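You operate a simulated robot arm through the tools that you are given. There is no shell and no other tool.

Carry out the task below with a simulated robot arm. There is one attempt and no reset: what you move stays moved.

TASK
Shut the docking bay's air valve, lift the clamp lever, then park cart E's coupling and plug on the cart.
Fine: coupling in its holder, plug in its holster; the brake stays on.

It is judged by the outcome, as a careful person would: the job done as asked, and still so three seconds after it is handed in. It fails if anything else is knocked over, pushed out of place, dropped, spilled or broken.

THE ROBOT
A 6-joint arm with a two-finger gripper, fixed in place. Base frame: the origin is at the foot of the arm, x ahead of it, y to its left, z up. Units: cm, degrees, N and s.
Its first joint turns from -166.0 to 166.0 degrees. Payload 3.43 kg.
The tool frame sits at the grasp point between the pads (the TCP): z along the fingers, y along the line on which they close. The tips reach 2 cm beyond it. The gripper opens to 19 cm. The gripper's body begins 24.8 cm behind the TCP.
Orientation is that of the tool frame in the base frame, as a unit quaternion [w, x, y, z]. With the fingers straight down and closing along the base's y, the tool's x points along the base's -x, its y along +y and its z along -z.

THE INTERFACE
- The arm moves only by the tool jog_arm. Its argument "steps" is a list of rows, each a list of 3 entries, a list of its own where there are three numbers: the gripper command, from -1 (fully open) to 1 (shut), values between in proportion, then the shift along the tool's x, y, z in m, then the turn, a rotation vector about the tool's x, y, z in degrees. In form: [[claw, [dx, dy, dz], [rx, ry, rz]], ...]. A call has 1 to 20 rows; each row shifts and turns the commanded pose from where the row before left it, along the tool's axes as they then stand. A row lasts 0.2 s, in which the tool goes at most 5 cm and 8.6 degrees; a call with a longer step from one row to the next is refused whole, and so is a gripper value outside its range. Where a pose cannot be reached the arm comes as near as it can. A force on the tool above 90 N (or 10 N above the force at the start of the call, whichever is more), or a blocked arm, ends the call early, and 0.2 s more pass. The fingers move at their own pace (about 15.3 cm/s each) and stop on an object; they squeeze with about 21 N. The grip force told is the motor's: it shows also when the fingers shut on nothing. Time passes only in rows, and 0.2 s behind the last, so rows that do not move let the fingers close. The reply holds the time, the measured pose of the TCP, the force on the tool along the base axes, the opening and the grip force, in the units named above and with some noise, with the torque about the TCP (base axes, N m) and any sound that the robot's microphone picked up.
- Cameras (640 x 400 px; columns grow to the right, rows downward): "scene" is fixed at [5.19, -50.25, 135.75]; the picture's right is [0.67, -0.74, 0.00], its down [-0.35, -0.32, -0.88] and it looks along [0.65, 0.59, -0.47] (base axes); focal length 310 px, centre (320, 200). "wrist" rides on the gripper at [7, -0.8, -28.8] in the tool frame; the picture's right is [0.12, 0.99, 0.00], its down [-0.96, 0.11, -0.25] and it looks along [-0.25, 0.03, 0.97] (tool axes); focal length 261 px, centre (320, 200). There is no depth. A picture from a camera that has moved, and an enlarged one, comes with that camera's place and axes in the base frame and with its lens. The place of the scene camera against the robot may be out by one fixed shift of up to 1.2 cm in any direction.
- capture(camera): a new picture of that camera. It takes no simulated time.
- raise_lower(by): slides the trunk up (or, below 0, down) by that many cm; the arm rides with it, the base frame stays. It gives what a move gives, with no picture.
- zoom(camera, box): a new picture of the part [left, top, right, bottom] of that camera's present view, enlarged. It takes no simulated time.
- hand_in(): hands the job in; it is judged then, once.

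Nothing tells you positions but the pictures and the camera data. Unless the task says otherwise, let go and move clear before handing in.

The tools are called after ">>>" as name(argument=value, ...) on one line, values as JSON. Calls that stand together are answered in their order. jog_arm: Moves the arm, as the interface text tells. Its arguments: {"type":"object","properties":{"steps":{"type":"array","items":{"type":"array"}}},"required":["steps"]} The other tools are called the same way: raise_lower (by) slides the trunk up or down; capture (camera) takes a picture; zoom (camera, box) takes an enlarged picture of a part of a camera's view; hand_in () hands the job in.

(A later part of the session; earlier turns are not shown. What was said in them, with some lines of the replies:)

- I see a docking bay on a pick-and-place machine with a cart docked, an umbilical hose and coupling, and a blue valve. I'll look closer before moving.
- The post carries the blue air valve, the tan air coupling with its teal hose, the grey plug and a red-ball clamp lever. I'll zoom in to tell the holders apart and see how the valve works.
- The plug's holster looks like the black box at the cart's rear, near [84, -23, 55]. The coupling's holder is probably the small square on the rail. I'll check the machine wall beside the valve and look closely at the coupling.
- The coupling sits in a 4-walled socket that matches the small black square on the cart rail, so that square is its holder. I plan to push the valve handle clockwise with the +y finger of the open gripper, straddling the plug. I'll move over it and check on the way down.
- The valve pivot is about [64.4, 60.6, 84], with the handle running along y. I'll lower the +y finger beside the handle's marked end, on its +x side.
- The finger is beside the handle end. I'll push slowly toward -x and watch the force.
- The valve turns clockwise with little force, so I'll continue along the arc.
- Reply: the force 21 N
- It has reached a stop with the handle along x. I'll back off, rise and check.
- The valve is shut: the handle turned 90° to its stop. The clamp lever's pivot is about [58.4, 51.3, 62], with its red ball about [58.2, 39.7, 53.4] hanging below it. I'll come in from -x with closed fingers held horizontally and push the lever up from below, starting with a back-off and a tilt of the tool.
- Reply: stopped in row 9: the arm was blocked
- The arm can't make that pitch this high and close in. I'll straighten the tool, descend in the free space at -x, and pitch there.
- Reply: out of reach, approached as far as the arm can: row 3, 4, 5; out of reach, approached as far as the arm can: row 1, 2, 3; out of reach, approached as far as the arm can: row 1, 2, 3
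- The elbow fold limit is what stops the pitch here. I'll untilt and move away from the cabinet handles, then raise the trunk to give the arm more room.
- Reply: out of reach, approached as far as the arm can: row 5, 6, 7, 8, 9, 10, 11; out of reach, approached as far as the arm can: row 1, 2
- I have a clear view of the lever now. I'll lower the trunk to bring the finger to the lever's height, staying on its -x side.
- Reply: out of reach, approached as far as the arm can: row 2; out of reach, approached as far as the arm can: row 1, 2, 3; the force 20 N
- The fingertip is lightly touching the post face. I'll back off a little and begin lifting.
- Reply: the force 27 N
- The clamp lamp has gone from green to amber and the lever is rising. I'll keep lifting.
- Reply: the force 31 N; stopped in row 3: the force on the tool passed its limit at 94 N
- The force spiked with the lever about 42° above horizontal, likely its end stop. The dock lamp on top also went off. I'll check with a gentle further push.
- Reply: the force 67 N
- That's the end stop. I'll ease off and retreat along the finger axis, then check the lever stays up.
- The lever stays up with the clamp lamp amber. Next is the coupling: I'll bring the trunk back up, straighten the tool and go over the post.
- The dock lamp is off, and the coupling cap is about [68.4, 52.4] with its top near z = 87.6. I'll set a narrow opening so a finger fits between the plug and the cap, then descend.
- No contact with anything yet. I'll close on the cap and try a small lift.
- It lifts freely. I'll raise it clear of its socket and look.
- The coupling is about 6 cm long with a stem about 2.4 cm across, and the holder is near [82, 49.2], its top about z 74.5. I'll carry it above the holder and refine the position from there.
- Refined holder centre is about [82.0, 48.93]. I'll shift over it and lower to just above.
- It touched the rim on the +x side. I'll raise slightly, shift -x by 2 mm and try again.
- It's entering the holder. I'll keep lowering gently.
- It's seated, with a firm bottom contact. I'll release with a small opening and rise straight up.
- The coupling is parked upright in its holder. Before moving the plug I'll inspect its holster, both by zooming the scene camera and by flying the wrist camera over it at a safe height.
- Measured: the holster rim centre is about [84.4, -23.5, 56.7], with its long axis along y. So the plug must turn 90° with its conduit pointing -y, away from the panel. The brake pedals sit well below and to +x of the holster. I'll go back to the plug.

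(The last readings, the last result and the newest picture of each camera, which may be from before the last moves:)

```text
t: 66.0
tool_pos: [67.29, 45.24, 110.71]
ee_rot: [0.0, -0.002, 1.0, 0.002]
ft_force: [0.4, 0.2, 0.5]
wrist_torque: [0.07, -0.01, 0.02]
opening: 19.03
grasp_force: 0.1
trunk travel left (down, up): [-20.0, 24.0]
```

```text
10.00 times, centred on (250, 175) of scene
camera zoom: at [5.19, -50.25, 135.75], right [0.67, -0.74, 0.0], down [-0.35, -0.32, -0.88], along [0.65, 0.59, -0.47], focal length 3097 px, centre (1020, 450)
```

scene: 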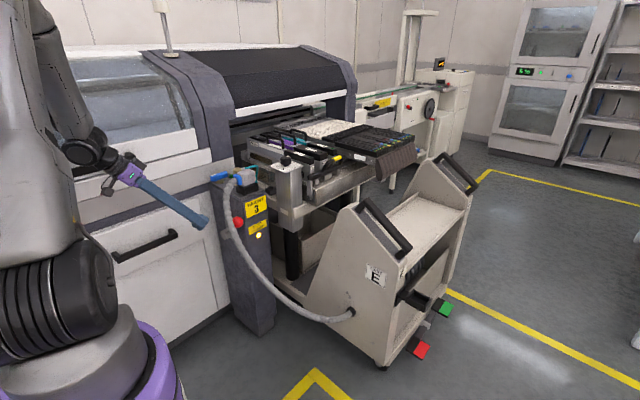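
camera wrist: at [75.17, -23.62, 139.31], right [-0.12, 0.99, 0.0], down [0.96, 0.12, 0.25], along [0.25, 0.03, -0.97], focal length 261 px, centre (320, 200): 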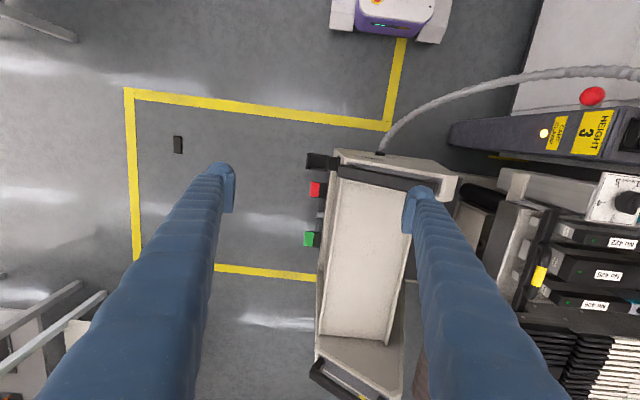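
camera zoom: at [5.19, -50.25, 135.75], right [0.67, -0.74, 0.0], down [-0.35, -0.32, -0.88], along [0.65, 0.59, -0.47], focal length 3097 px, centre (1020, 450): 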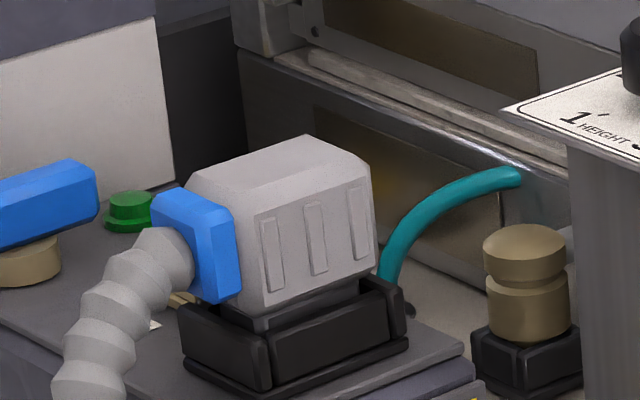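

The plug body is centred about [67.5, 44.9], spanning z 84.5–89, with the socket rim near 83.8. I'll descend around it with the fingers on its ribbed ±y sides.

>>> jog_arm(steps=[[0.158, [-0.002, -0.003, 0.03], [0, 0, 0]], [0.158, [0, 0, 0.045], [0, 0, 0]], [0.158, [0, 0, 0.045], [0, 0, 0]], [0.158, [0, 0, 0.045], [0, 0, 0]], [0.158, [0, 0, 0.04], [0, 0, 0]], [0.158, [0, 0, 0.02], [0, 0, 0]], [0.158, [0, 0, 0], [0, 0, 0]]])

>>> zoom(camera="scene", box=[215, 145, 275, 195])

>>> zoom(camera="wrist", box=[250, 130, 390, 240])

```text
t: 67.6
tool_pos: [67.34, 44.89, 88.2]
ee_rot: [0.0, -0.003, 1.0, 0.001]
ft_force: [0.1, 0.3, 0.0]
wrist_torque: [0.03, 0.0, 0.02]
opening: 8.03
grasp_force: 0.2
trunk travel left (down, up): [-20.0, 24.0]
```

```text
8.00 times, centred on (245, 170) of scene
camera zoom: at [5.19, -50.25, 135.75], right [0.67, -0.74, 0.0], down [-0.35, -0.32, -0.88], along [0.65, 0.59, -0.47], focal length 2478 px, centre (920, 440)
```

zoom: 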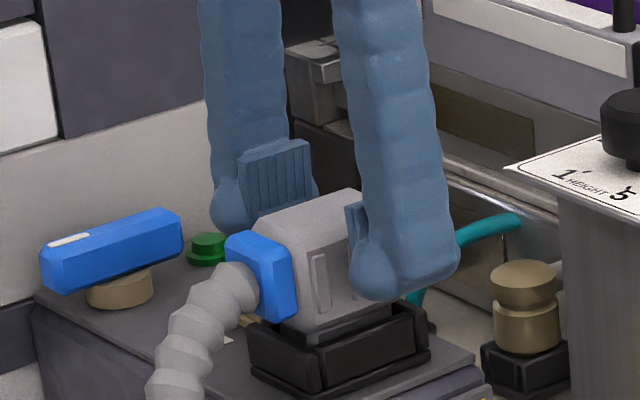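

```text
3.64 times, centred on (320, 185) of wrist
camera zoom: at [60.4, 44.12, 117.11], right [-0.12, 0.99, 0.0], down [0.96, 0.12, 0.25], along [0.25, 0.03, -0.97], focal length 948 px, centre (320, 254)
```

zoom: 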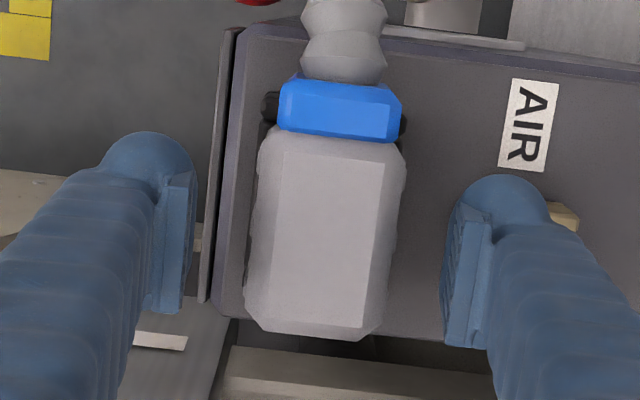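

>>> jog_arm(steps=[[0.158, [-0.001, 0, 0.014], [0, 0, 0]], [0.6, [0, 0, 0], [0, 0, 0]], [1, [0, 0, 0], [0, 0, 0]], [1, [0, 0, 0], [0, 0, 0]], [1, [0, 0, 0], [0, 0, 0]]])

>>> jog_arm(steps=[[1, [0, 0, -0.005], [0, 0, 0]], [1, [0, 0, -0.005], [0, 0, 0]], [1, [0, 0, -0.005], [0, 0, 0]]])

>>> zoom(camera="scene", box=[215, 145, 275, 195])

```text
t: 68.8
tool_pos: [67.5, 44.92, 86.74]
ee_rot: [0.0, -0.003, 1.0, 0.001]
ft_force: [0.0, 0.5, -2.9]
wrist_torque: [0.01, -0.05, 0.02]
opening: 4.33
grasp_force: 20.9
trunk travel left (down, up): [-20.0, 24.0]
```

```text
t: 69.6
tool_pos: [67.56, 45.03, 88.18]
ee_rot: [-0.001, -0.003, 1.0, 0.001]
ft_force: [0.0, 0.4, -2.3]
wrist_torque: [0.04, -0.06, 0.03]
opening: 4.3
grasp_force: 21.0
trunk travel left (down, up): [-20.0, 24.0]
```

```text
8.00 times, centred on (245, 170) of scene
camera zoom: at [5.19, -50.25, 135.75], right [0.67, -0.74, 0.0], down [-0.35, -0.32, -0.88], along [0.65, 0.59, -0.47], focal length 2478 px, centre (920, 440)
```

zoom: 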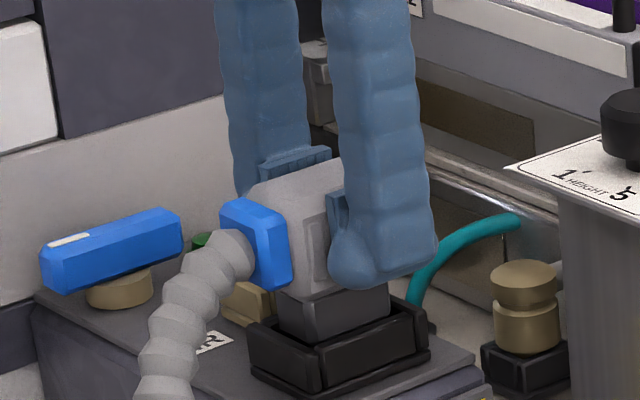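

The plug pulls out freely. I'll lift it clear and measure the empty socket to learn where the plug's boss sits relative to the tool.

>>> jog_arm(steps=[[1, [0, 0, -0.02], [0, 0, 0]], [1, [0, 0, -0.025], [0, 0, 0]], [1, [0, 0, -0.025], [0, 0, 0]], [1, [0, 0, -0.025], [0, 0, 0]], [1, [0, 0, 0], [0, 0, 0]]])

>>> zoom(camera="scene", box=[205, 125, 285, 195])

>>> capture(camera="wrist")

```text
t: 70.8
tool_pos: [67.66, 45.14, 97.72]
ee_rot: [0.0, -0.002, 1.0, 0.002]
ft_force: [-0.1, 0.5, -3.0]
wrist_torque: [0.05, -0.01, 0.02]
opening: 4.32
grasp_force: 21.2
trunk travel left (down, up): [-20.0, 24.0]
```

```text
5.71 times, centred on (245, 160) of scene
camera zoom: at [5.19, -50.25, 135.75], right [0.67, -0.74, 0.0], down [-0.35, -0.32, -0.88], along [0.65, 0.59, -0.47], focal length 1770 px, centre (749, 429)
```

zoom: 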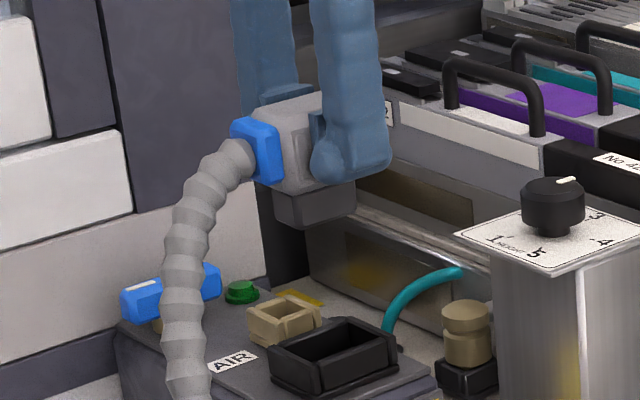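

```text
taken
camera wrist: at [60.79, 44.33, 126.58], right [-0.12, 0.99, 0.0], down [0.96, 0.12, 0.25], along [0.24, 0.03, -0.97], focal length 261 px, centre (320, 200)
```

wrist: 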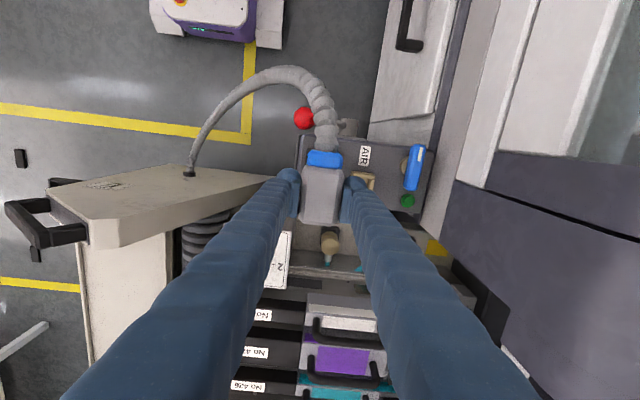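

>>> jog_arm(steps=[[1, [0.01, -0.04, 0], [0, 0, 0]], [1, [0.01, -0.04, 0], [0, 0, 0]], [1, [0.01, -0.04, 0], [0, 0, 0]], [1, [0.01, -0.03, 0], [0, 0, 0]], [1, [0.0, 0, 0], [0, 0, 0]]])

>>> capture(camera="wrist")

>>> zoom(camera="wrist", box=[380, 120, 500, 220])

>>> zoom(camera="scene", box=[205, 85, 345, 205])

```text
t: 72.0
tool_pos: [63.6, 30.26, 97.49]
ee_rot: [0.0, -0.002, 1.0, 0.002]
ft_force: [0.0, -0.8, -2.3]
wrist_torque: [0.14, 0.0, -0.03]
opening: 4.31
grasp_force: 21.4
trunk travel left (down, up): [-20.0, 24.0]
```

```text
taken
camera wrist: at [56.65, 29.36, 126.46], right [-0.12, 0.99, 0.0], down [0.96, 0.12, 0.25], along [0.25, 0.03, -0.97], focal length 261 px, centre (320, 200)
```

wrist: 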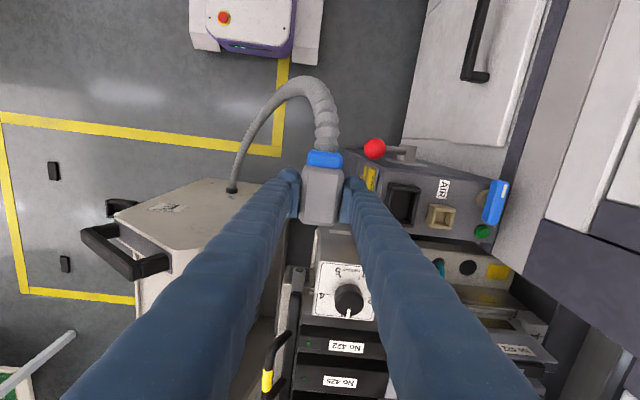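

```text
4.00 times, centred on (440, 170) of wrist
camera zoom: at [56.65, 29.36, 126.46], right [-0.12, 0.99, 0.0], down [0.96, 0.12, 0.25], along [0.25, 0.03, -0.97], focal length 1043 px, centre (-160, 320)
```

zoom: 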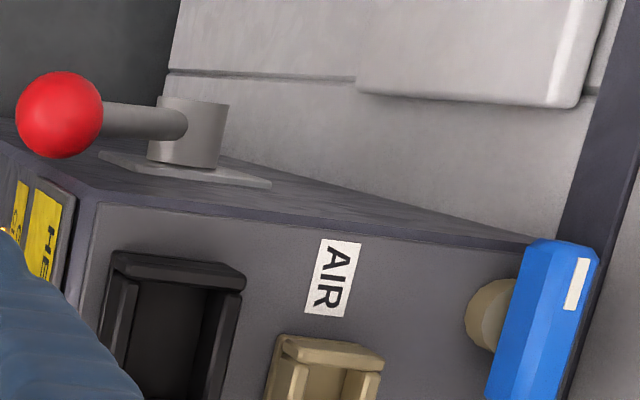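

```text
3.33 times, centred on (275, 145) of scene
camera zoom: at [5.19, -50.25, 135.75], right [0.67, -0.74, 0.0], down [-0.35, -0.32, -0.88], along [0.65, 0.59, -0.47], focal length 1032 px, centre (470, 383)
```

zoom: 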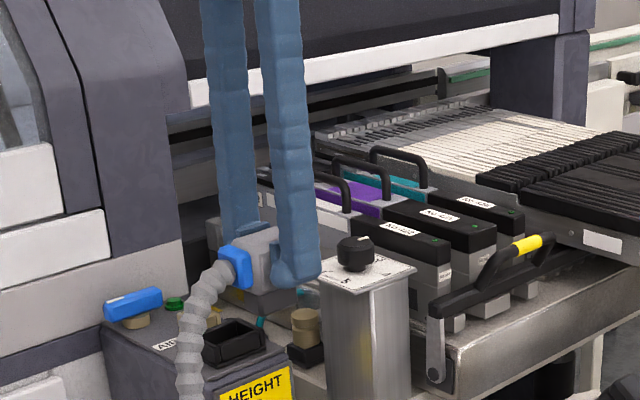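

>>> zoom(camera="wrist", box=[375, 170, 435, 235])

>>> zoom(camera="scene", box=[225, 165, 275, 200])

>>> zoom(camera="scene", box=[225, 140, 275, 175])

```text
6.15 times, centred on (405, 202) of wrist
camera zoom: at [56.65, 29.36, 126.46], right [-0.12, 0.99, 0.0], down [0.96, 0.12, 0.25], along [0.25, 0.03, -0.97], focal length 1604 px, centre (-203, 185)
```

zoom: 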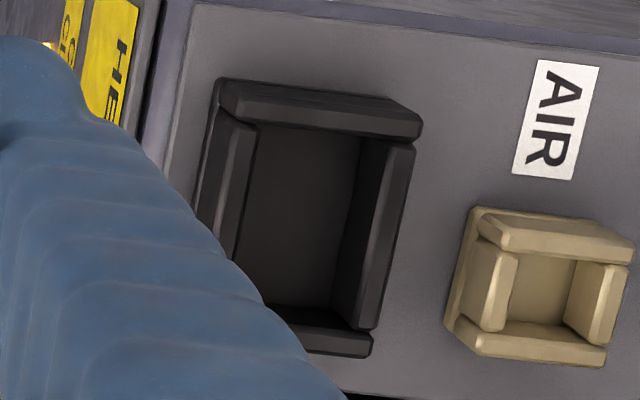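

```text
11.43 times, centred on (250, 182) of scene
camera zoom: at [5.19, -50.25, 135.75], right [0.67, -0.74, 0.0], down [-0.35, -0.32, -0.88], along [0.65, 0.59, -0.47], focal length 3540 px, centre (1120, 400)
```

zoom: 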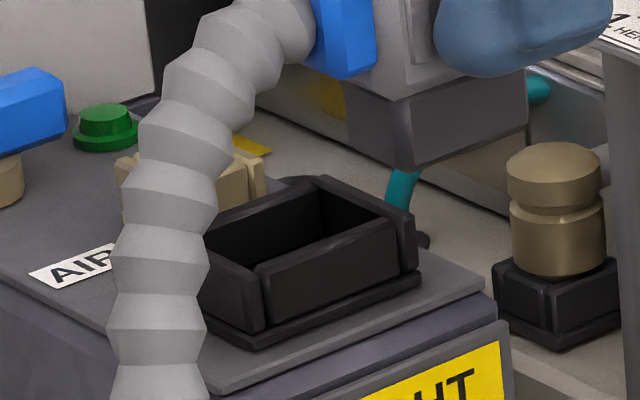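

```text
11.43 times, centred on (250, 158) of scene
camera zoom: at [5.19, -50.25, 135.75], right [0.67, -0.74, 0.0], down [-0.35, -0.32, -0.88], along [0.65, 0.59, -0.47], focal length 3540 px, centre (1120, 686)
```

zoom: 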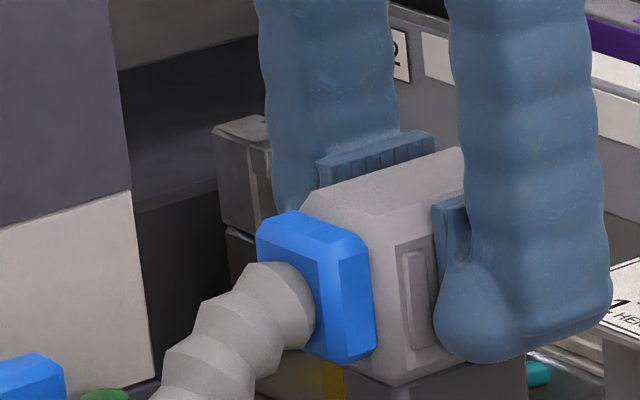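

The boss centre is about 0.5 cm toward the conduit end from the tool point. I'll carry the plug along -y on the -x side of the cart, then turn it so the conduit points -y.

>>> jog_arm(steps=[[1, [0.005, -0.04, 0], [0, 0, 0]], [1, [0.005, -0.04, 0], [0, 0, 0]], [1, [0.005, -0.04, 0], [0, 0, 0]], [1, [0, -0.04, 0], [0, 0, 0]], [1, [0, -0.04, 0], [0, 0, 0]], [1, [0, -0.04, 0], [0, 0, 0]], [1, [0, -0.04, 0], [0, 0, 0]], [1, [0, -0.04, 0], [0, 0, 0]], [1, [0, -0.04, 0], [0, 0, 0]], [1, [0, -0.04, 0], [0, 0, 0]], [1, [0, -0.04, 0], [0, 0, 0]], [1, [0, 0, 0], [0, 0, 0]]])

>>> capture(camera="scene")

>>> capture(camera="wrist")

```text
t: 74.6
tool_pos: [62.36, -13.92, 97.68]
ee_rot: [-0.001, -0.003, 1.0, 0.001]
ft_force: [-0.2, 0.3, -2.0]
wrist_torque: [0.15, 0.0, -0.01]
opening: 4.3
grasp_force: 21.0
trunk travel left (down, up): [-20.0, 24.0]
```

```text
taken
```

scene: 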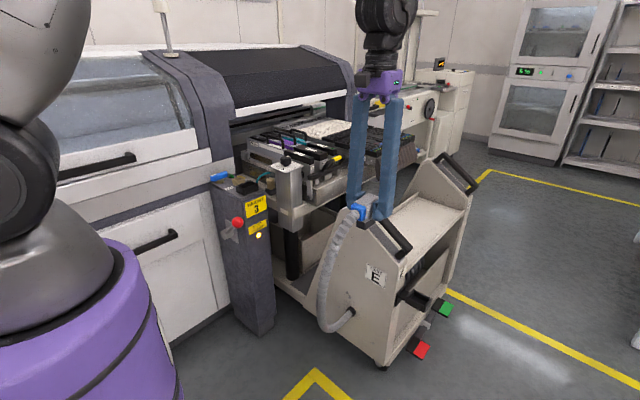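

```text
taken
camera wrist: at [55.43, -14.74, 126.66], right [-0.12, 0.99, 0.0], down [0.96, 0.12, 0.25], along [0.25, 0.03, -0.97], focal length 261 px, centre (320, 200)
```

wrist: 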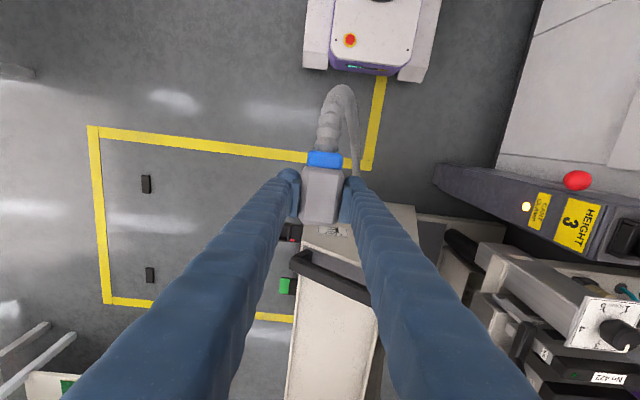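

>>> jog_arm(steps=[[1, [0, -0.04, 0], [0, 0, 0]], [1, [0, -0.04, 0], [0, 0, 0]], [1, [0, -0.04, 0], [0, 0, 0]], [1, [0, -0.04, 0], [0, 0, 0]], [1, [0, 0, 0], [0, 0, -7.5]], [1, [0, 0, 0], [0, 0, -7.5]], [1, [0, 0, 0], [0, 0, -7.5]], [1, [0, 0, 0], [0, 0, -7.5]], [1, [0, 0, 0], [0, 0, -7.5]], [1, [0, 0, 0], [0, 0, -7.5]], [1, [0, 0, 0], [0, 0, -7.5]], [1, [0, 0, 0], [0, 0, -7.5]], [1, [0, 0, 0], [0, 0, -7.5]], [1, [0, 0, 0], [0, 0, -7.5]], [1, [0, 0, 0], [0, 0, -7.5]], [1, [0, 0, 0], [0, 0, -7.5]], [1, [0, 0, 0], [0, 0, 0]]])

>>> capture(camera="scene")

>>> capture(camera="wrist")

```text
t: 78.2
tool_pos: [62.56, -30.01, 97.56]
ee_rot: [-0.002, 0.71, -0.705, -0.001]
ft_force: [-0.1, 0.7, -2.1]
wrist_torque: [0.03, -0.01, -0.01]
opening: 4.32
grasp_force: 20.8
trunk travel left (down, up): [-20.0, 24.0]
```

```text
taken
```

scene: 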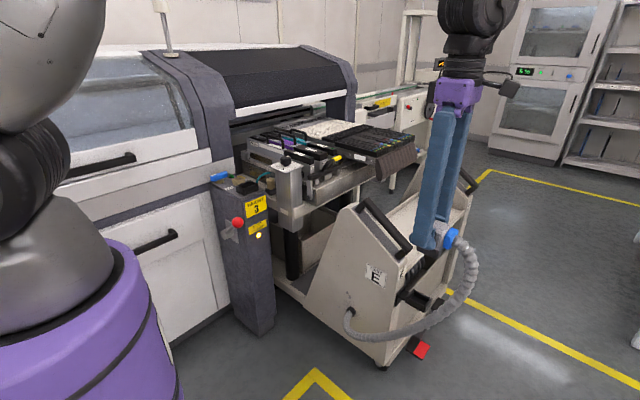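

```text
taken
camera wrist: at [63.4, -36.94, 126.4], right [-0.99, -0.13, 0.0], down [-0.12, 0.96, 0.25], along [-0.03, 0.25, -0.97], focal length 261 px, centre (320, 200)
```

wrist: 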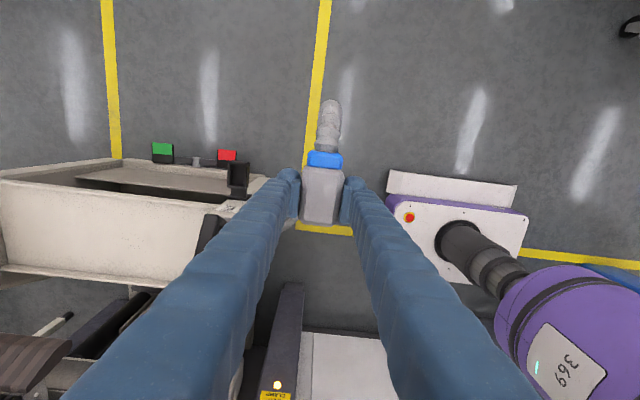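

>>> zoom(camera="wrist", box=[200, 140, 290, 210])

>>> zoom(camera="scene", box=[390, 220, 480, 320])

```text
5.71 times, centred on (245, 175) of wrist
camera zoom: at [63.4, -36.94, 126.4], right [-0.99, -0.13, 0.0], down [-0.12, 0.96, 0.25], along [-0.03, 0.25, -0.97], focal length 1489 px, centre (749, 343)
```

zoom: 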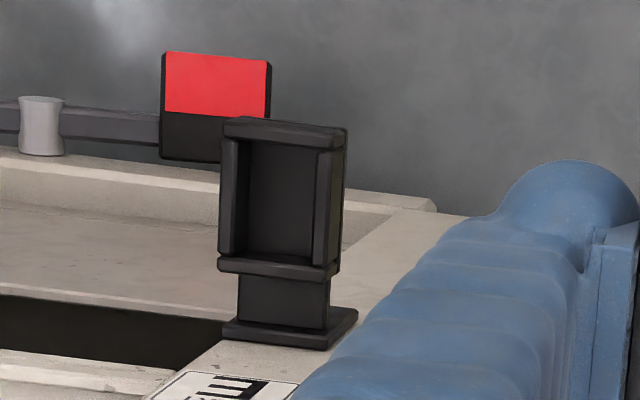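

```text
4.00 times, centred on (435, 270) of scene
camera zoom: at [5.19, -50.25, 135.75], right [0.67, -0.74, 0.0], down [-0.35, -0.32, -0.88], along [0.65, 0.59, -0.47], focal length 1239 px, centre (-140, -80)
```

zoom: 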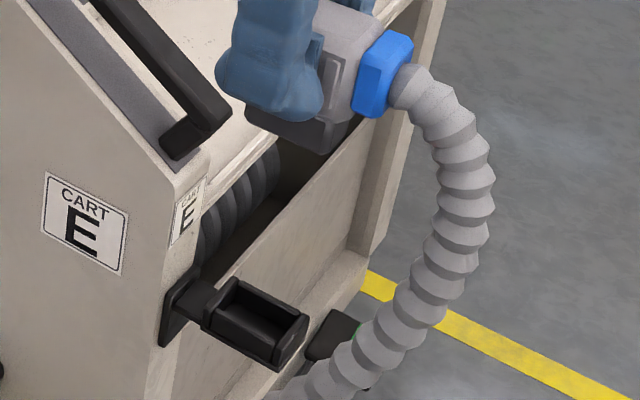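

>>> jog_arm(steps=[[1, [-0.01, -0.018, 0.035], [0, 0, 0]], [1, [-0.01, -0.018, 0.035], [0, 0, 0]], [1, [-0.01, -0.018, 0.035], [0, 0, 0]], [1, [-0.01, -0.02, 0.035], [0, 0, 0]], [1, [0, 0, 0.04], [0, 0, 0]], [1, [0, 0, 0.045], [0, 0, 0]], [1, [0, 0, 0], [0, 0, 0]]])

>>> capture(camera="wrist")

>>> zoom(camera="wrist", box=[200, 140, 290, 210])

>>> capture(camera="scene")

```text
t: 79.8
tool_pos: [69.66, -26.16, 75.26]
ee_rot: [-0.002, 0.709, -0.705, -0.002]
ft_force: [0.2, 0.2, -3.3]
wrist_torque: [0.04, 0.04, 0.01]
opening: 4.31
grasp_force: 21.1
trunk travel left (down, up): [-20.0, 24.0]
```

```text
taken
camera wrist: at [70.62, -33.13, 104.08], right [-0.99, -0.12, 0.0], down [-0.12, 0.96, 0.25], along [-0.03, 0.25, -0.97], focal length 261 px, centre (320, 200)
```

wrist: 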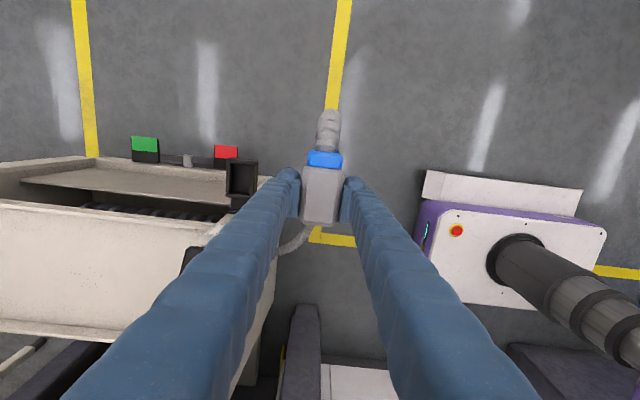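

```text
5.71 times, centred on (245, 175) of wrist
camera zoom: at [70.62, -33.13, 104.08], right [-0.99, -0.12, 0.0], down [-0.12, 0.96, 0.25], along [-0.03, 0.25, -0.97], focal length 1489 px, centre (749, 343)
```

zoom: 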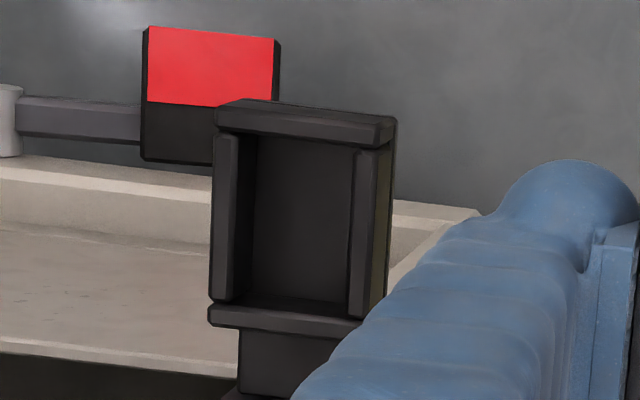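

```text
taken
```

scene: 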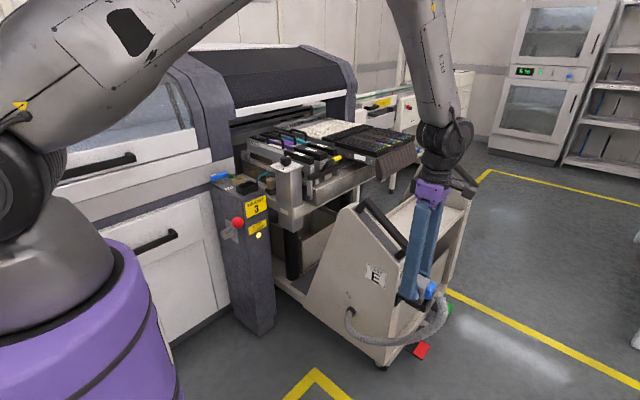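

Refined holster centre: about [84.15, -23.1], rim near 56.7. I'll move above it and stop just short.

>>> jog_arm(steps=[[1, [0, -0.04, 0], [0, 0, 0]], [1, [0, -0.04, 0], [0, 0, 0]], [1, [-0.015, -0.035, 0], [0, 0, 0]], [1, [-0.02, -0.03, 0], [0, 0, 0]], [1, [0, 0, 0.04], [0, 0, 0]], [1, [0, 0, 0.04], [0, 0, 0]], [1, [0, 0, 0.03], [0, 0, 0]], [1, [0, 0, 0], [0, 0, 0]]])

>>> zoom(camera="scene", box=[385, 240, 465, 320])

>>> zoom(camera="wrist", box=[240, 120, 400, 240])

```text
t: 81.6
tool_pos: [84.13, -22.48, 64.14]
ee_rot: [-0.002, 0.709, -0.705, -0.001]
ft_force: [0.6, -0.4, -2.0]
wrist_torque: [0.03, 0.03, 0.03]
opening: 4.28
grasp_force: 20.8
trunk travel left (down, up): [-20.0, 24.0]
```

```text
5.00 times, centred on (425, 280) of scene
camera zoom: at [5.19, -50.25, 135.75], right [0.67, -0.74, 0.0], down [-0.35, -0.32, -0.88], along [0.65, 0.59, -0.47], focal length 1549 px, centre (-205, -200)
```

zoom: 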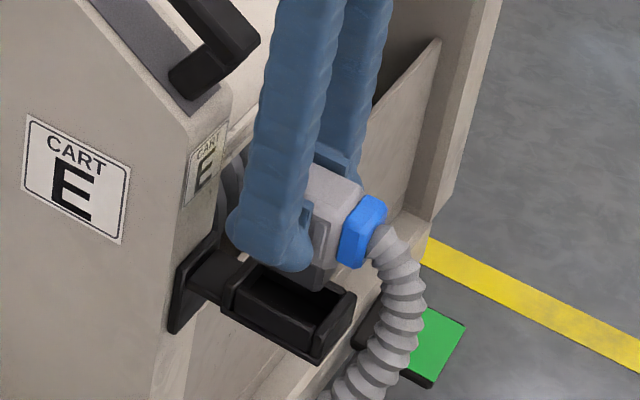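

```text
3.33 times, centred on (320, 180) of wrist
camera zoom: at [85.19, -29.33, 92.99], right [-0.99, -0.12, 0.0], down [-0.12, 0.96, 0.25], along [-0.03, 0.25, -0.97], focal length 869 px, centre (320, 267)
```

zoom: 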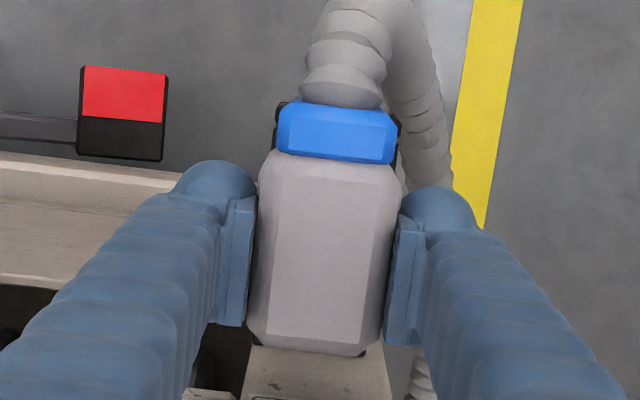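

>>> zoom(camera="scene", box=[408, 270, 448, 315])

```text
8.89 times, centred on (428, 292) of scene
camera zoom: at [5.19, -50.25, 135.75], right [0.67, -0.74, 0.0], down [-0.35, -0.32, -0.88], along [0.65, 0.59, -0.47], focal length 2753 px, centre (-640, -622)
```

zoom: 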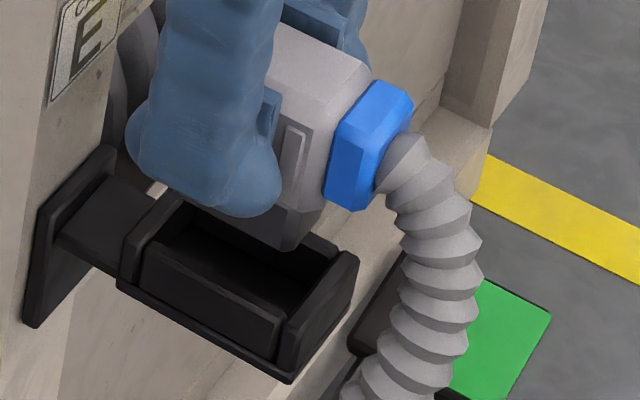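

>>> jog_arm(steps=[[1, [0.001, 0, 0.015], [0, 0, 0]], [1, [0, 0, 0.01], [0, 0, 0]], [1, [0, 0, 0], [0, 0, 0]]])

>>> zoom(camera="scene", box=[408, 270, 448, 315])

```text
t: 82.4
tool_pos: [84.34, -22.53, 61.74]
ee_rot: [-0.001, 0.709, -0.705, 0.0]
ft_force: [1.2, -5.2, 8.7]
wrist_torque: [0.04, -0.06, -0.04]
opening: 4.32
grasp_force: 21.4
trunk travel left (down, up): [-20.0, 24.0]
```

```text
8.89 times, centred on (428, 292) of scene
camera zoom: at [5.19, -50.25, 135.75], right [0.67, -0.74, 0.0], down [-0.35, -0.32, -0.88], along [0.65, 0.59, -0.47], focal length 2753 px, centre (-640, -622)
```

zoom: 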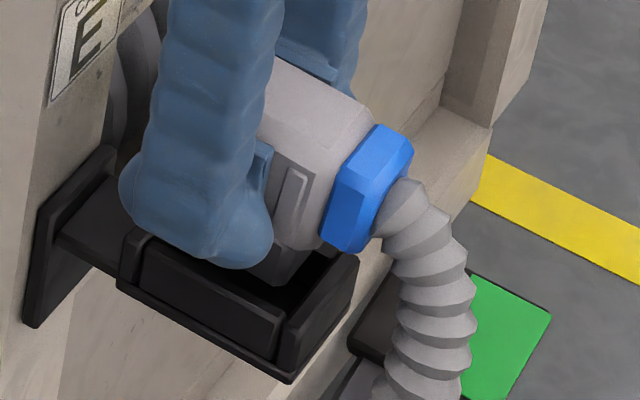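

It touched the +y end wall, as the force and torque readings show. I'll lift slightly, shift 6 mm toward -y and lower again.

>>> jog_arm(steps=[[1, [0, 0, -0.008], [0, 0, 0]], [1, [0.006, 0.0, 0], [0, 0, 0]], [1, [0, 0, 0.006], [0, 0, 0]], [1, [0, 0, 0.006], [0, 0, 0]], [1, [0, 0, 0], [0, 0, 0]]])

>>> zoom(camera="scene", box=[408, 270, 448, 315])

```text
t: 83.6
tool_pos: [84.17, -23.06, 61.14]
ee_rot: [-0.001, 0.709, -0.705, -0.001]
ft_force: [0.5, 0.4, -3.2]
wrist_torque: [0.05, 0.01, 0.02]
opening: 4.31
grasp_force: 21.1
trunk travel left (down, up): [-20.0, 24.0]
```

```text
8.89 times, centred on (428, 292) of scene
camera zoom: at [5.19, -50.25, 135.75], right [0.67, -0.74, 0.0], down [-0.35, -0.32, -0.88], along [0.65, 0.59, -0.47], focal length 2753 px, centre (-640, -622)
```

zoom: 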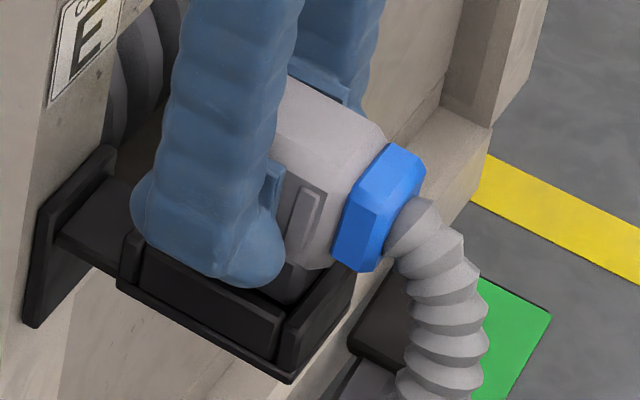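

Now it's entering freely. I'll lower until it bottoms out.

>>> jog_arm(steps=[[1, [0, 0, 0.005], [0, 0, 0]], [1, [0, 0, 0.005], [0, 0, 0]], [1, [0, 0, 0], [0, 0, 0]]])

>>> zoom(camera="scene", box=[408, 270, 448, 315])

```text
t: 84.4
tool_pos: [84.27, -23.08, 60.2]
ee_rot: [-0.002, 0.709, -0.705, -0.001]
ft_force: [0.4, 0.0, -3.6]
wrist_torque: [0.04, 0.01, -0.01]
opening: 4.3
grasp_force: 21.1
trunk travel left (down, up): [-20.0, 24.0]
```

```text
8.89 times, centred on (428, 292) of scene
camera zoom: at [5.19, -50.25, 135.75], right [0.67, -0.74, 0.0], down [-0.35, -0.32, -0.88], along [0.65, 0.59, -0.47], focal length 2753 px, centre (-640, -622)
```

zoom: 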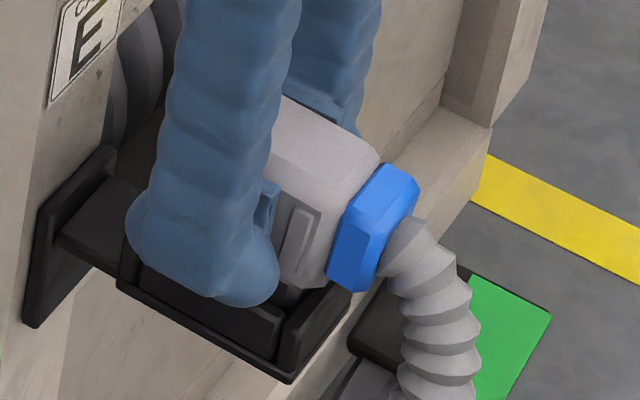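

>>> jog_arm(steps=[[1, [0, 0, 0.003], [0, 0, 0]], [1, [0, 0, 0.003], [0, 0, 0]], [1, [0, 0, 0], [0, 0, 0]]])

```text
t: 85.2
tool_pos: [84.37, -23.04, 59.76]
ee_rot: [-0.001, 0.709, -0.705, 0.0]
ft_force: [-1.5, 4.9, 11.6]
wrist_torque: [-0.21, 0.03, 0.0]
opening: 4.31
grasp_force: 20.9
trunk travel left (down, up): [-20.0, 24.0]
```

>>> jog_arm(steps=[[1, [-0.002, 0, -0.002], [0, 0, 0]], [1, [0, 0, 0.003], [0, 0, 0]], [1, [0, 0, 0], [0, 0, 0]]])

>>> zoom(camera="scene", box=[408, 270, 448, 315])

>>> zoom(camera="wrist", box=[240, 120, 400, 240])

```text
t: 86.0
tool_pos: [84.34, -22.78, 59.45]
ee_rot: [-0.001, 0.708, -0.706, 0.0]
ft_force: [-2.4, -2.5, 10.4]
wrist_torque: [-0.43, 0.05, -0.04]
opening: 4.31
grasp_force: 21.0
trunk travel left (down, up): [-20.0, 24.0]
```

```text
8.89 times, centred on (428, 292) of scene
camera zoom: at [5.19, -50.25, 135.75], right [0.67, -0.74, 0.0], down [-0.35, -0.32, -0.88], along [0.65, 0.59, -0.47], focal length 2753 px, centre (-640, -622)
```

zoom: 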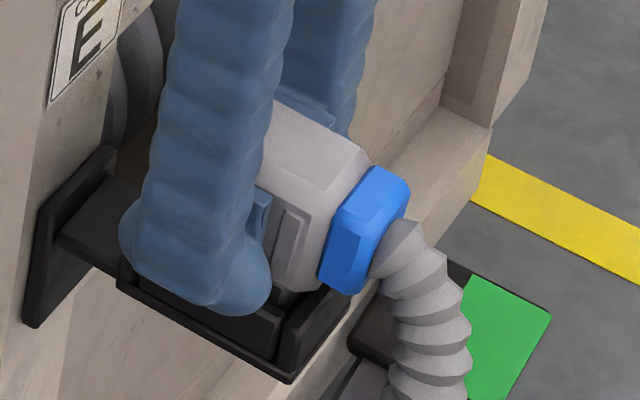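

```text
3.33 times, centred on (320, 180) of wrist
camera zoom: at [85.17, -29.7, 88.43], right [-0.99, -0.12, 0.0], down [-0.12, 0.96, 0.25], along [-0.03, 0.25, -0.97], focal length 869 px, centre (320, 267)
```

zoom: 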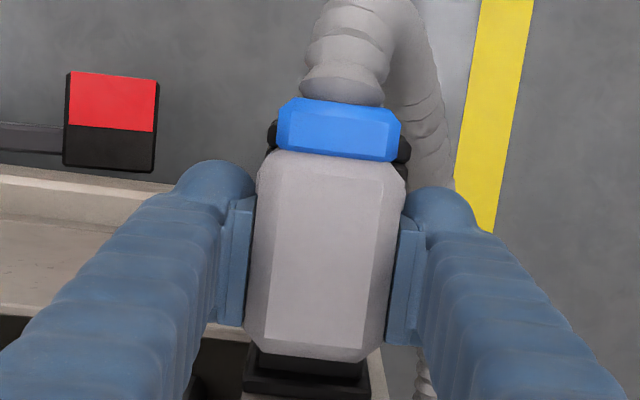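

The plug has bottomed at the seat height I expected. I'll release gently and look before withdrawing.

>>> jog_arm(steps=[[0.5, [0, 0, -0.001], [0, 0, 0]], [0.4, [0, 0, 0], [0, 0, 0]], [0.3, [0, 0, 0], [0, 0, 0]], [0.263, [0, 0, 0], [0, 0, 0]]])

>>> zoom(camera="scene", box=[408, 270, 448, 315])

>>> zoom(camera="wrist", box=[240, 120, 400, 240])

```text
t: 87.0
tool_pos: [84.2, -22.79, 59.53]
ee_rot: [-0.002, 0.709, -0.706, -0.001]
ft_force: [-1.0, 0.4, 0.0]
wrist_torque: [0.01, 0.01, 0.05]
opening: 7.01
grasp_force: 0.1
trunk travel left (down, up): [-20.0, 24.0]
```

```text
8.89 times, centred on (428, 292) of scene
camera zoom: at [5.19, -50.25, 135.75], right [0.67, -0.74, 0.0], down [-0.35, -0.32, -0.88], along [0.65, 0.59, -0.47], focal length 2753 px, centre (-640, -622)
```

zoom: 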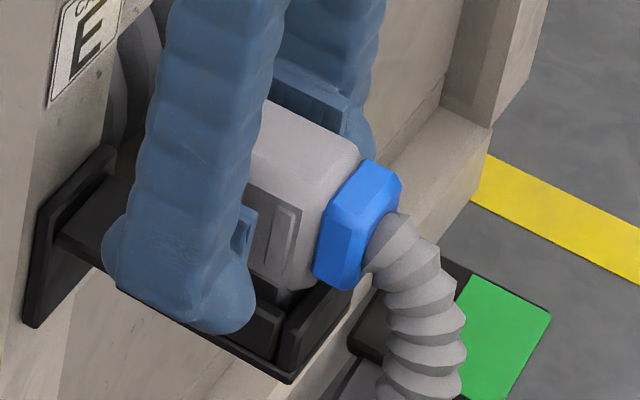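

```text
3.33 times, centred on (320, 180) of wrist
camera zoom: at [85.23, -29.69, 88.42], right [-0.99, -0.12, 0.0], down [-0.12, 0.96, 0.25], along [-0.03, 0.25, -0.97], focal length 869 px, centre (320, 267)
```

zoom: 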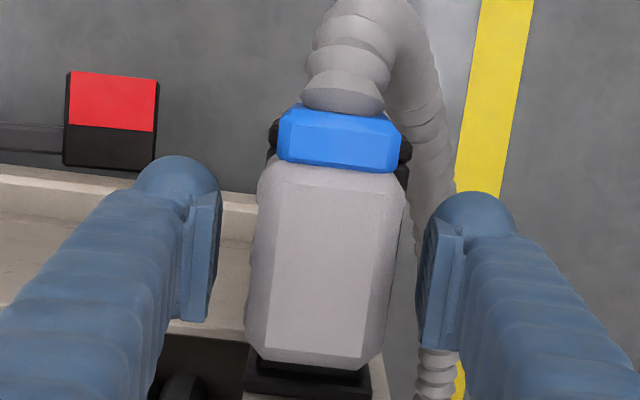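

The plug sits in the holster. I'll withdraw straight up.

>>> jog_arm(steps=[[0.2, [0, 0, -0.01], [0, 0, 0]], [0.1, [0, 0, -0.02], [0, 0, 0]], [0.1, [0, 0, -0.04], [0, 0, 0]], [0.1, [0, 0, -0.05], [0, 0, 0]], [0.1, [0, 0, -0.05], [0, 0, 0]], [0.1, [0, 0, -0.05], [0, 0, 0]], [0.1, [0, 0, -0.05], [0, 0, 0]], [0.1, [0, 0, -0.05], [0, 0, 0]], [0.1, [0, 0, -0.04], [0, 0, 0]], [0.1, [0, 0, 0], [0, 0, 0]]])

>>> zoom(camera="scene", box=[380, 240, 480, 330])

>>> zoom(camera="wrist", box=[240, 100, 400, 240])

>>> capture(camera="scene")

```text
t: 89.2
tool_pos: [84.27, -22.83, 95.58]
ee_rot: [0.0, 0.71, -0.704, -0.002]
ft_force: [0.1, -1.1, -0.1]
wrist_torque: [-0.03, 0.0, -0.02]
opening: 8.54
grasp_force: 0.0
trunk travel left (down, up): [-20.0, 24.0]
```

```text
4.44 times, centred on (430, 285) of scene
camera zoom: at [5.19, -50.25, 135.75], right [0.67, -0.74, 0.0], down [-0.35, -0.32, -0.88], along [0.65, 0.59, -0.47], focal length 1377 px, centre (-169, -178)
```

zoom: 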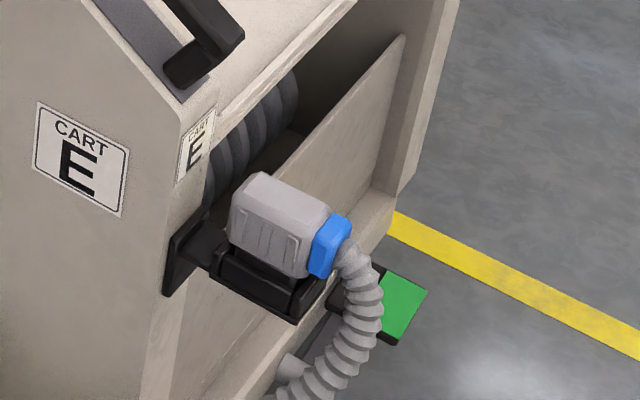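

```text
2.86 times, centred on (320, 170) of wrist
camera zoom: at [85.27, -29.74, 124.48], right [-0.99, -0.12, 0.0], down [-0.12, 0.96, 0.25], along [-0.03, 0.25, -0.97], focal length 745 px, centre (320, 286)
```

zoom: 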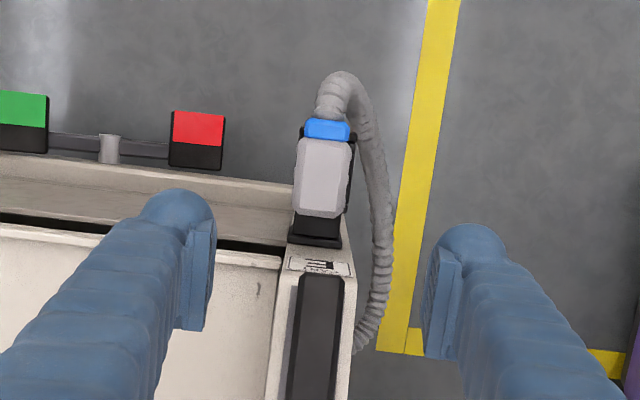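

```text
taken
```

scene: 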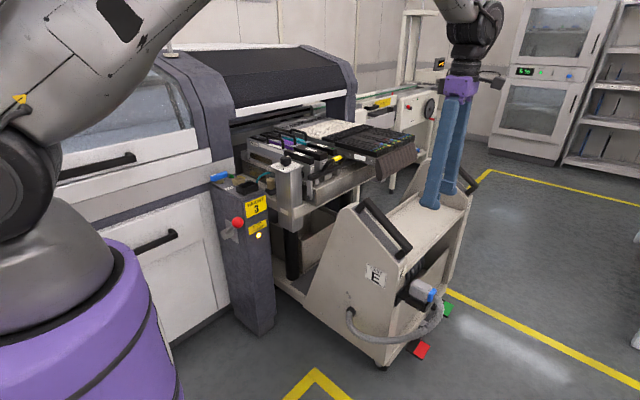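

>>> zoom(camera="scene", box=[405, 270, 445, 310])

>>> zoom(camera="scene", box=[200, 155, 300, 250])

>>> zoom(camera="wrist", box=[295, 130, 345, 170])

>>> zoom(camera="scene", box=[340, 200, 480, 370])

```text
10.00 times, centred on (425, 290) of scene
camera zoom: at [5.19, -50.25, 135.75], right [0.67, -0.74, 0.0], down [-0.35, -0.32, -0.88], along [0.65, 0.59, -0.47], focal length 3097 px, centre (-730, -700)
```

zoom: 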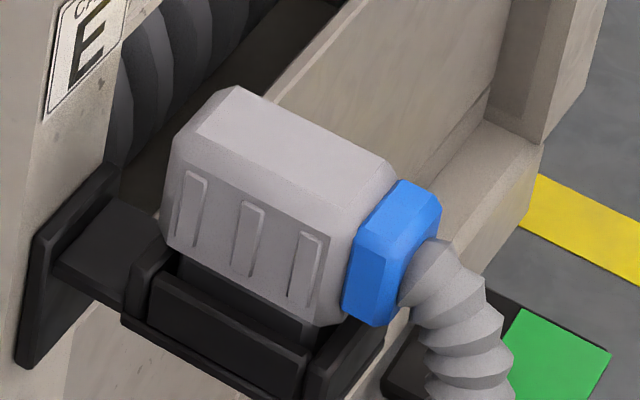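

```text
4.21 times, centred on (250, 202) of scene
camera zoom: at [5.19, -50.25, 135.75], right [0.67, -0.74, 0.0], down [-0.35, -0.32, -0.88], along [0.65, 0.59, -0.47], focal length 1304 px, centre (615, 190)
```

zoom: 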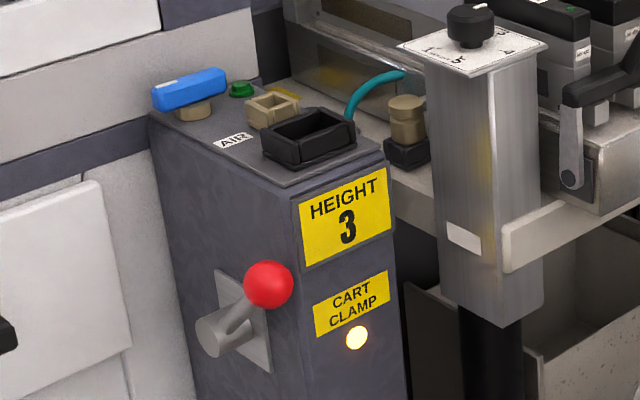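

```text
10.00 times, centred on (320, 150) of wrist
camera zoom: at [85.27, -29.74, 124.48], right [-0.99, -0.12, 0.0], down [-0.12, 0.96, 0.25], along [-0.03, 0.25, -0.97], focal length 2606 px, centre (320, 700)
```

zoom: 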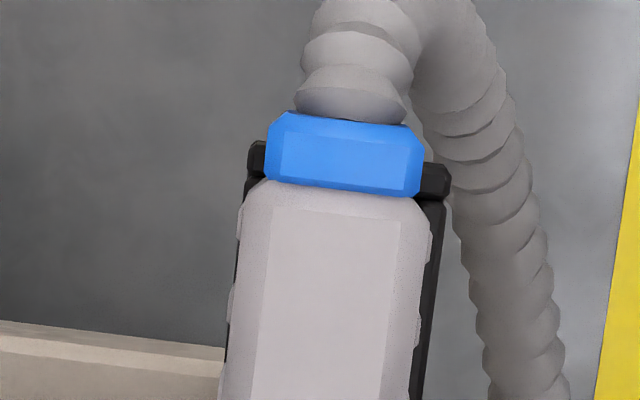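

```text
2.35 times, centred on (410, 285) of scene
camera zoom: at [5.19, -50.25, 135.75], right [0.67, -0.74, 0.0], down [-0.35, -0.32, -0.88], along [0.65, 0.59, -0.47], focal length 729 px, centre (108, 0)
```

zoom: 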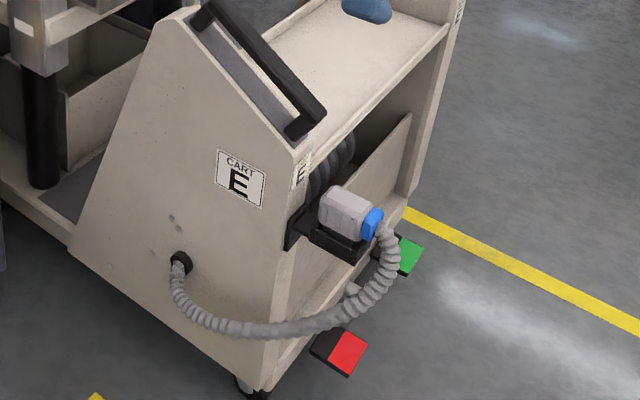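

The plug and coupling are parked, the valve is shut, the lever is up with the clamp lamp amber, and the pedals are untouched. I'll move the arm further clear, let things settle and check once more.

>>> jog_arm(steps=[[0.1, [0, 0, -0.05], [0, 0, 0]], [0.1, [0, 0, -0.05], [0, 0, 0]], [0.1, [0, 0.04, -0.03], [0, 0, 0]], [0.1, [0, 0.04, 0], [0, 0, 0]], [0.1, [0, 0.04, 0], [0, 0, 0]], [0.1, [0, 0, 0], [0, 0, 0]], [0.1, [0, 0, 0], [0, 0, 0]], [0.1, [0, 0, 0], [0, 0, 0]], [0.1, [0, 0, 0], [0, 0, 0]], [0.1, [0, 0, 0], [0, 0, 0]], [0.1, [0, 0, 0], [0, 0, 0]], [0.1, [0, 0, 0], [0, 0, 0]], [0.1, [0, 0, 0], [0, 0, 0]]])

>>> zoom(camera="scene", box=[200, 150, 480, 370])

>>> zoom(camera="scene", box=[405, 270, 445, 310])

```text
t: 92.0
tool_pos: [72.34, -22.84, 108.43]
ee_rot: [-0.001, 0.709, -0.705, -0.001]
ft_force: [-0.2, 0.4, 0.3]
wrist_torque: [-0.03, 0.02, 0.01]
opening: 8.55
grasp_force: 0.1
trunk travel left (down, up): [-20.0, 24.0]
```

```text
1.82 times, centred on (340, 260) of scene
camera zoom: at [5.19, -50.25, 135.75], right [0.67, -0.74, 0.0], down [-0.35, -0.32, -0.88], along [0.65, 0.59, -0.47], focal length 563 px, centre (284, 91)
```

zoom: 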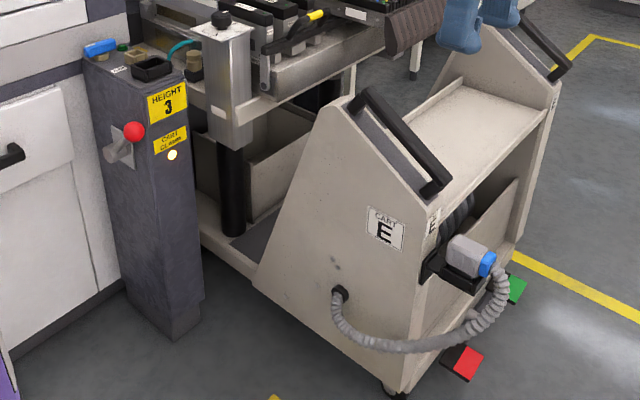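

```text
10.00 times, centred on (425, 290) of scene
camera zoom: at [5.19, -50.25, 135.75], right [0.67, -0.74, 0.0], down [-0.35, -0.32, -0.88], along [0.65, 0.59, -0.47], focal length 3097 px, centre (-730, -700)
```

zoom: 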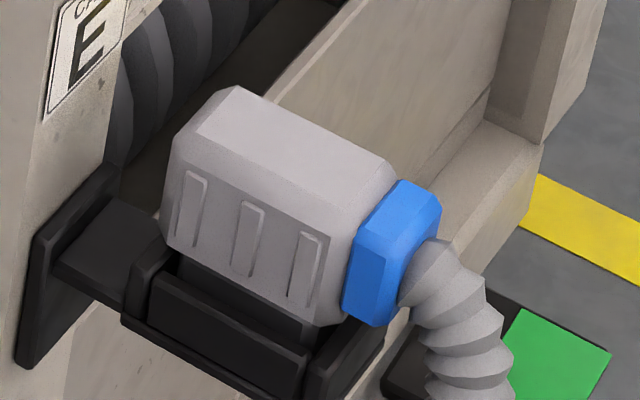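

Nothing has moved since the last look: valve shut, lever up, coupling in its holder, plug in its holster, brake pedals untouched and the arm clear. I'm handing the job in.

>>> hand_in()

```text
The job is handed in.
```

The job is done and handed in. The hand-in reply gave no verdict. I checked the final state in the camera pictures:

- **Air valve:** shut. I turned the handle 90° clockwise to its stop. I took clockwise as closing, since nothing on the valve marks it. The dock's green lamp stayed lit after that and went out only once the clamp lever was up.
- **Clamp lever:** lifted to its end stop, and it stayed up. The clamp lamp went from green to amber.
- **Coupling:** upright in the small square holder on the cart rail, with its hose attached.
- **Plug:** in the holster at the cart's rear, resting on the bottom. It looked level, with at most a degree or two of tilt. I turned it 90° so its conduit points away from the cart.
- **Brake:** I didn't touch the pedals, and they look the same as at the start.

The arm let go and is clear of the cart. Nothing was knocked over or dropped. The lever's end stop gave one brief force reading of 94 N.
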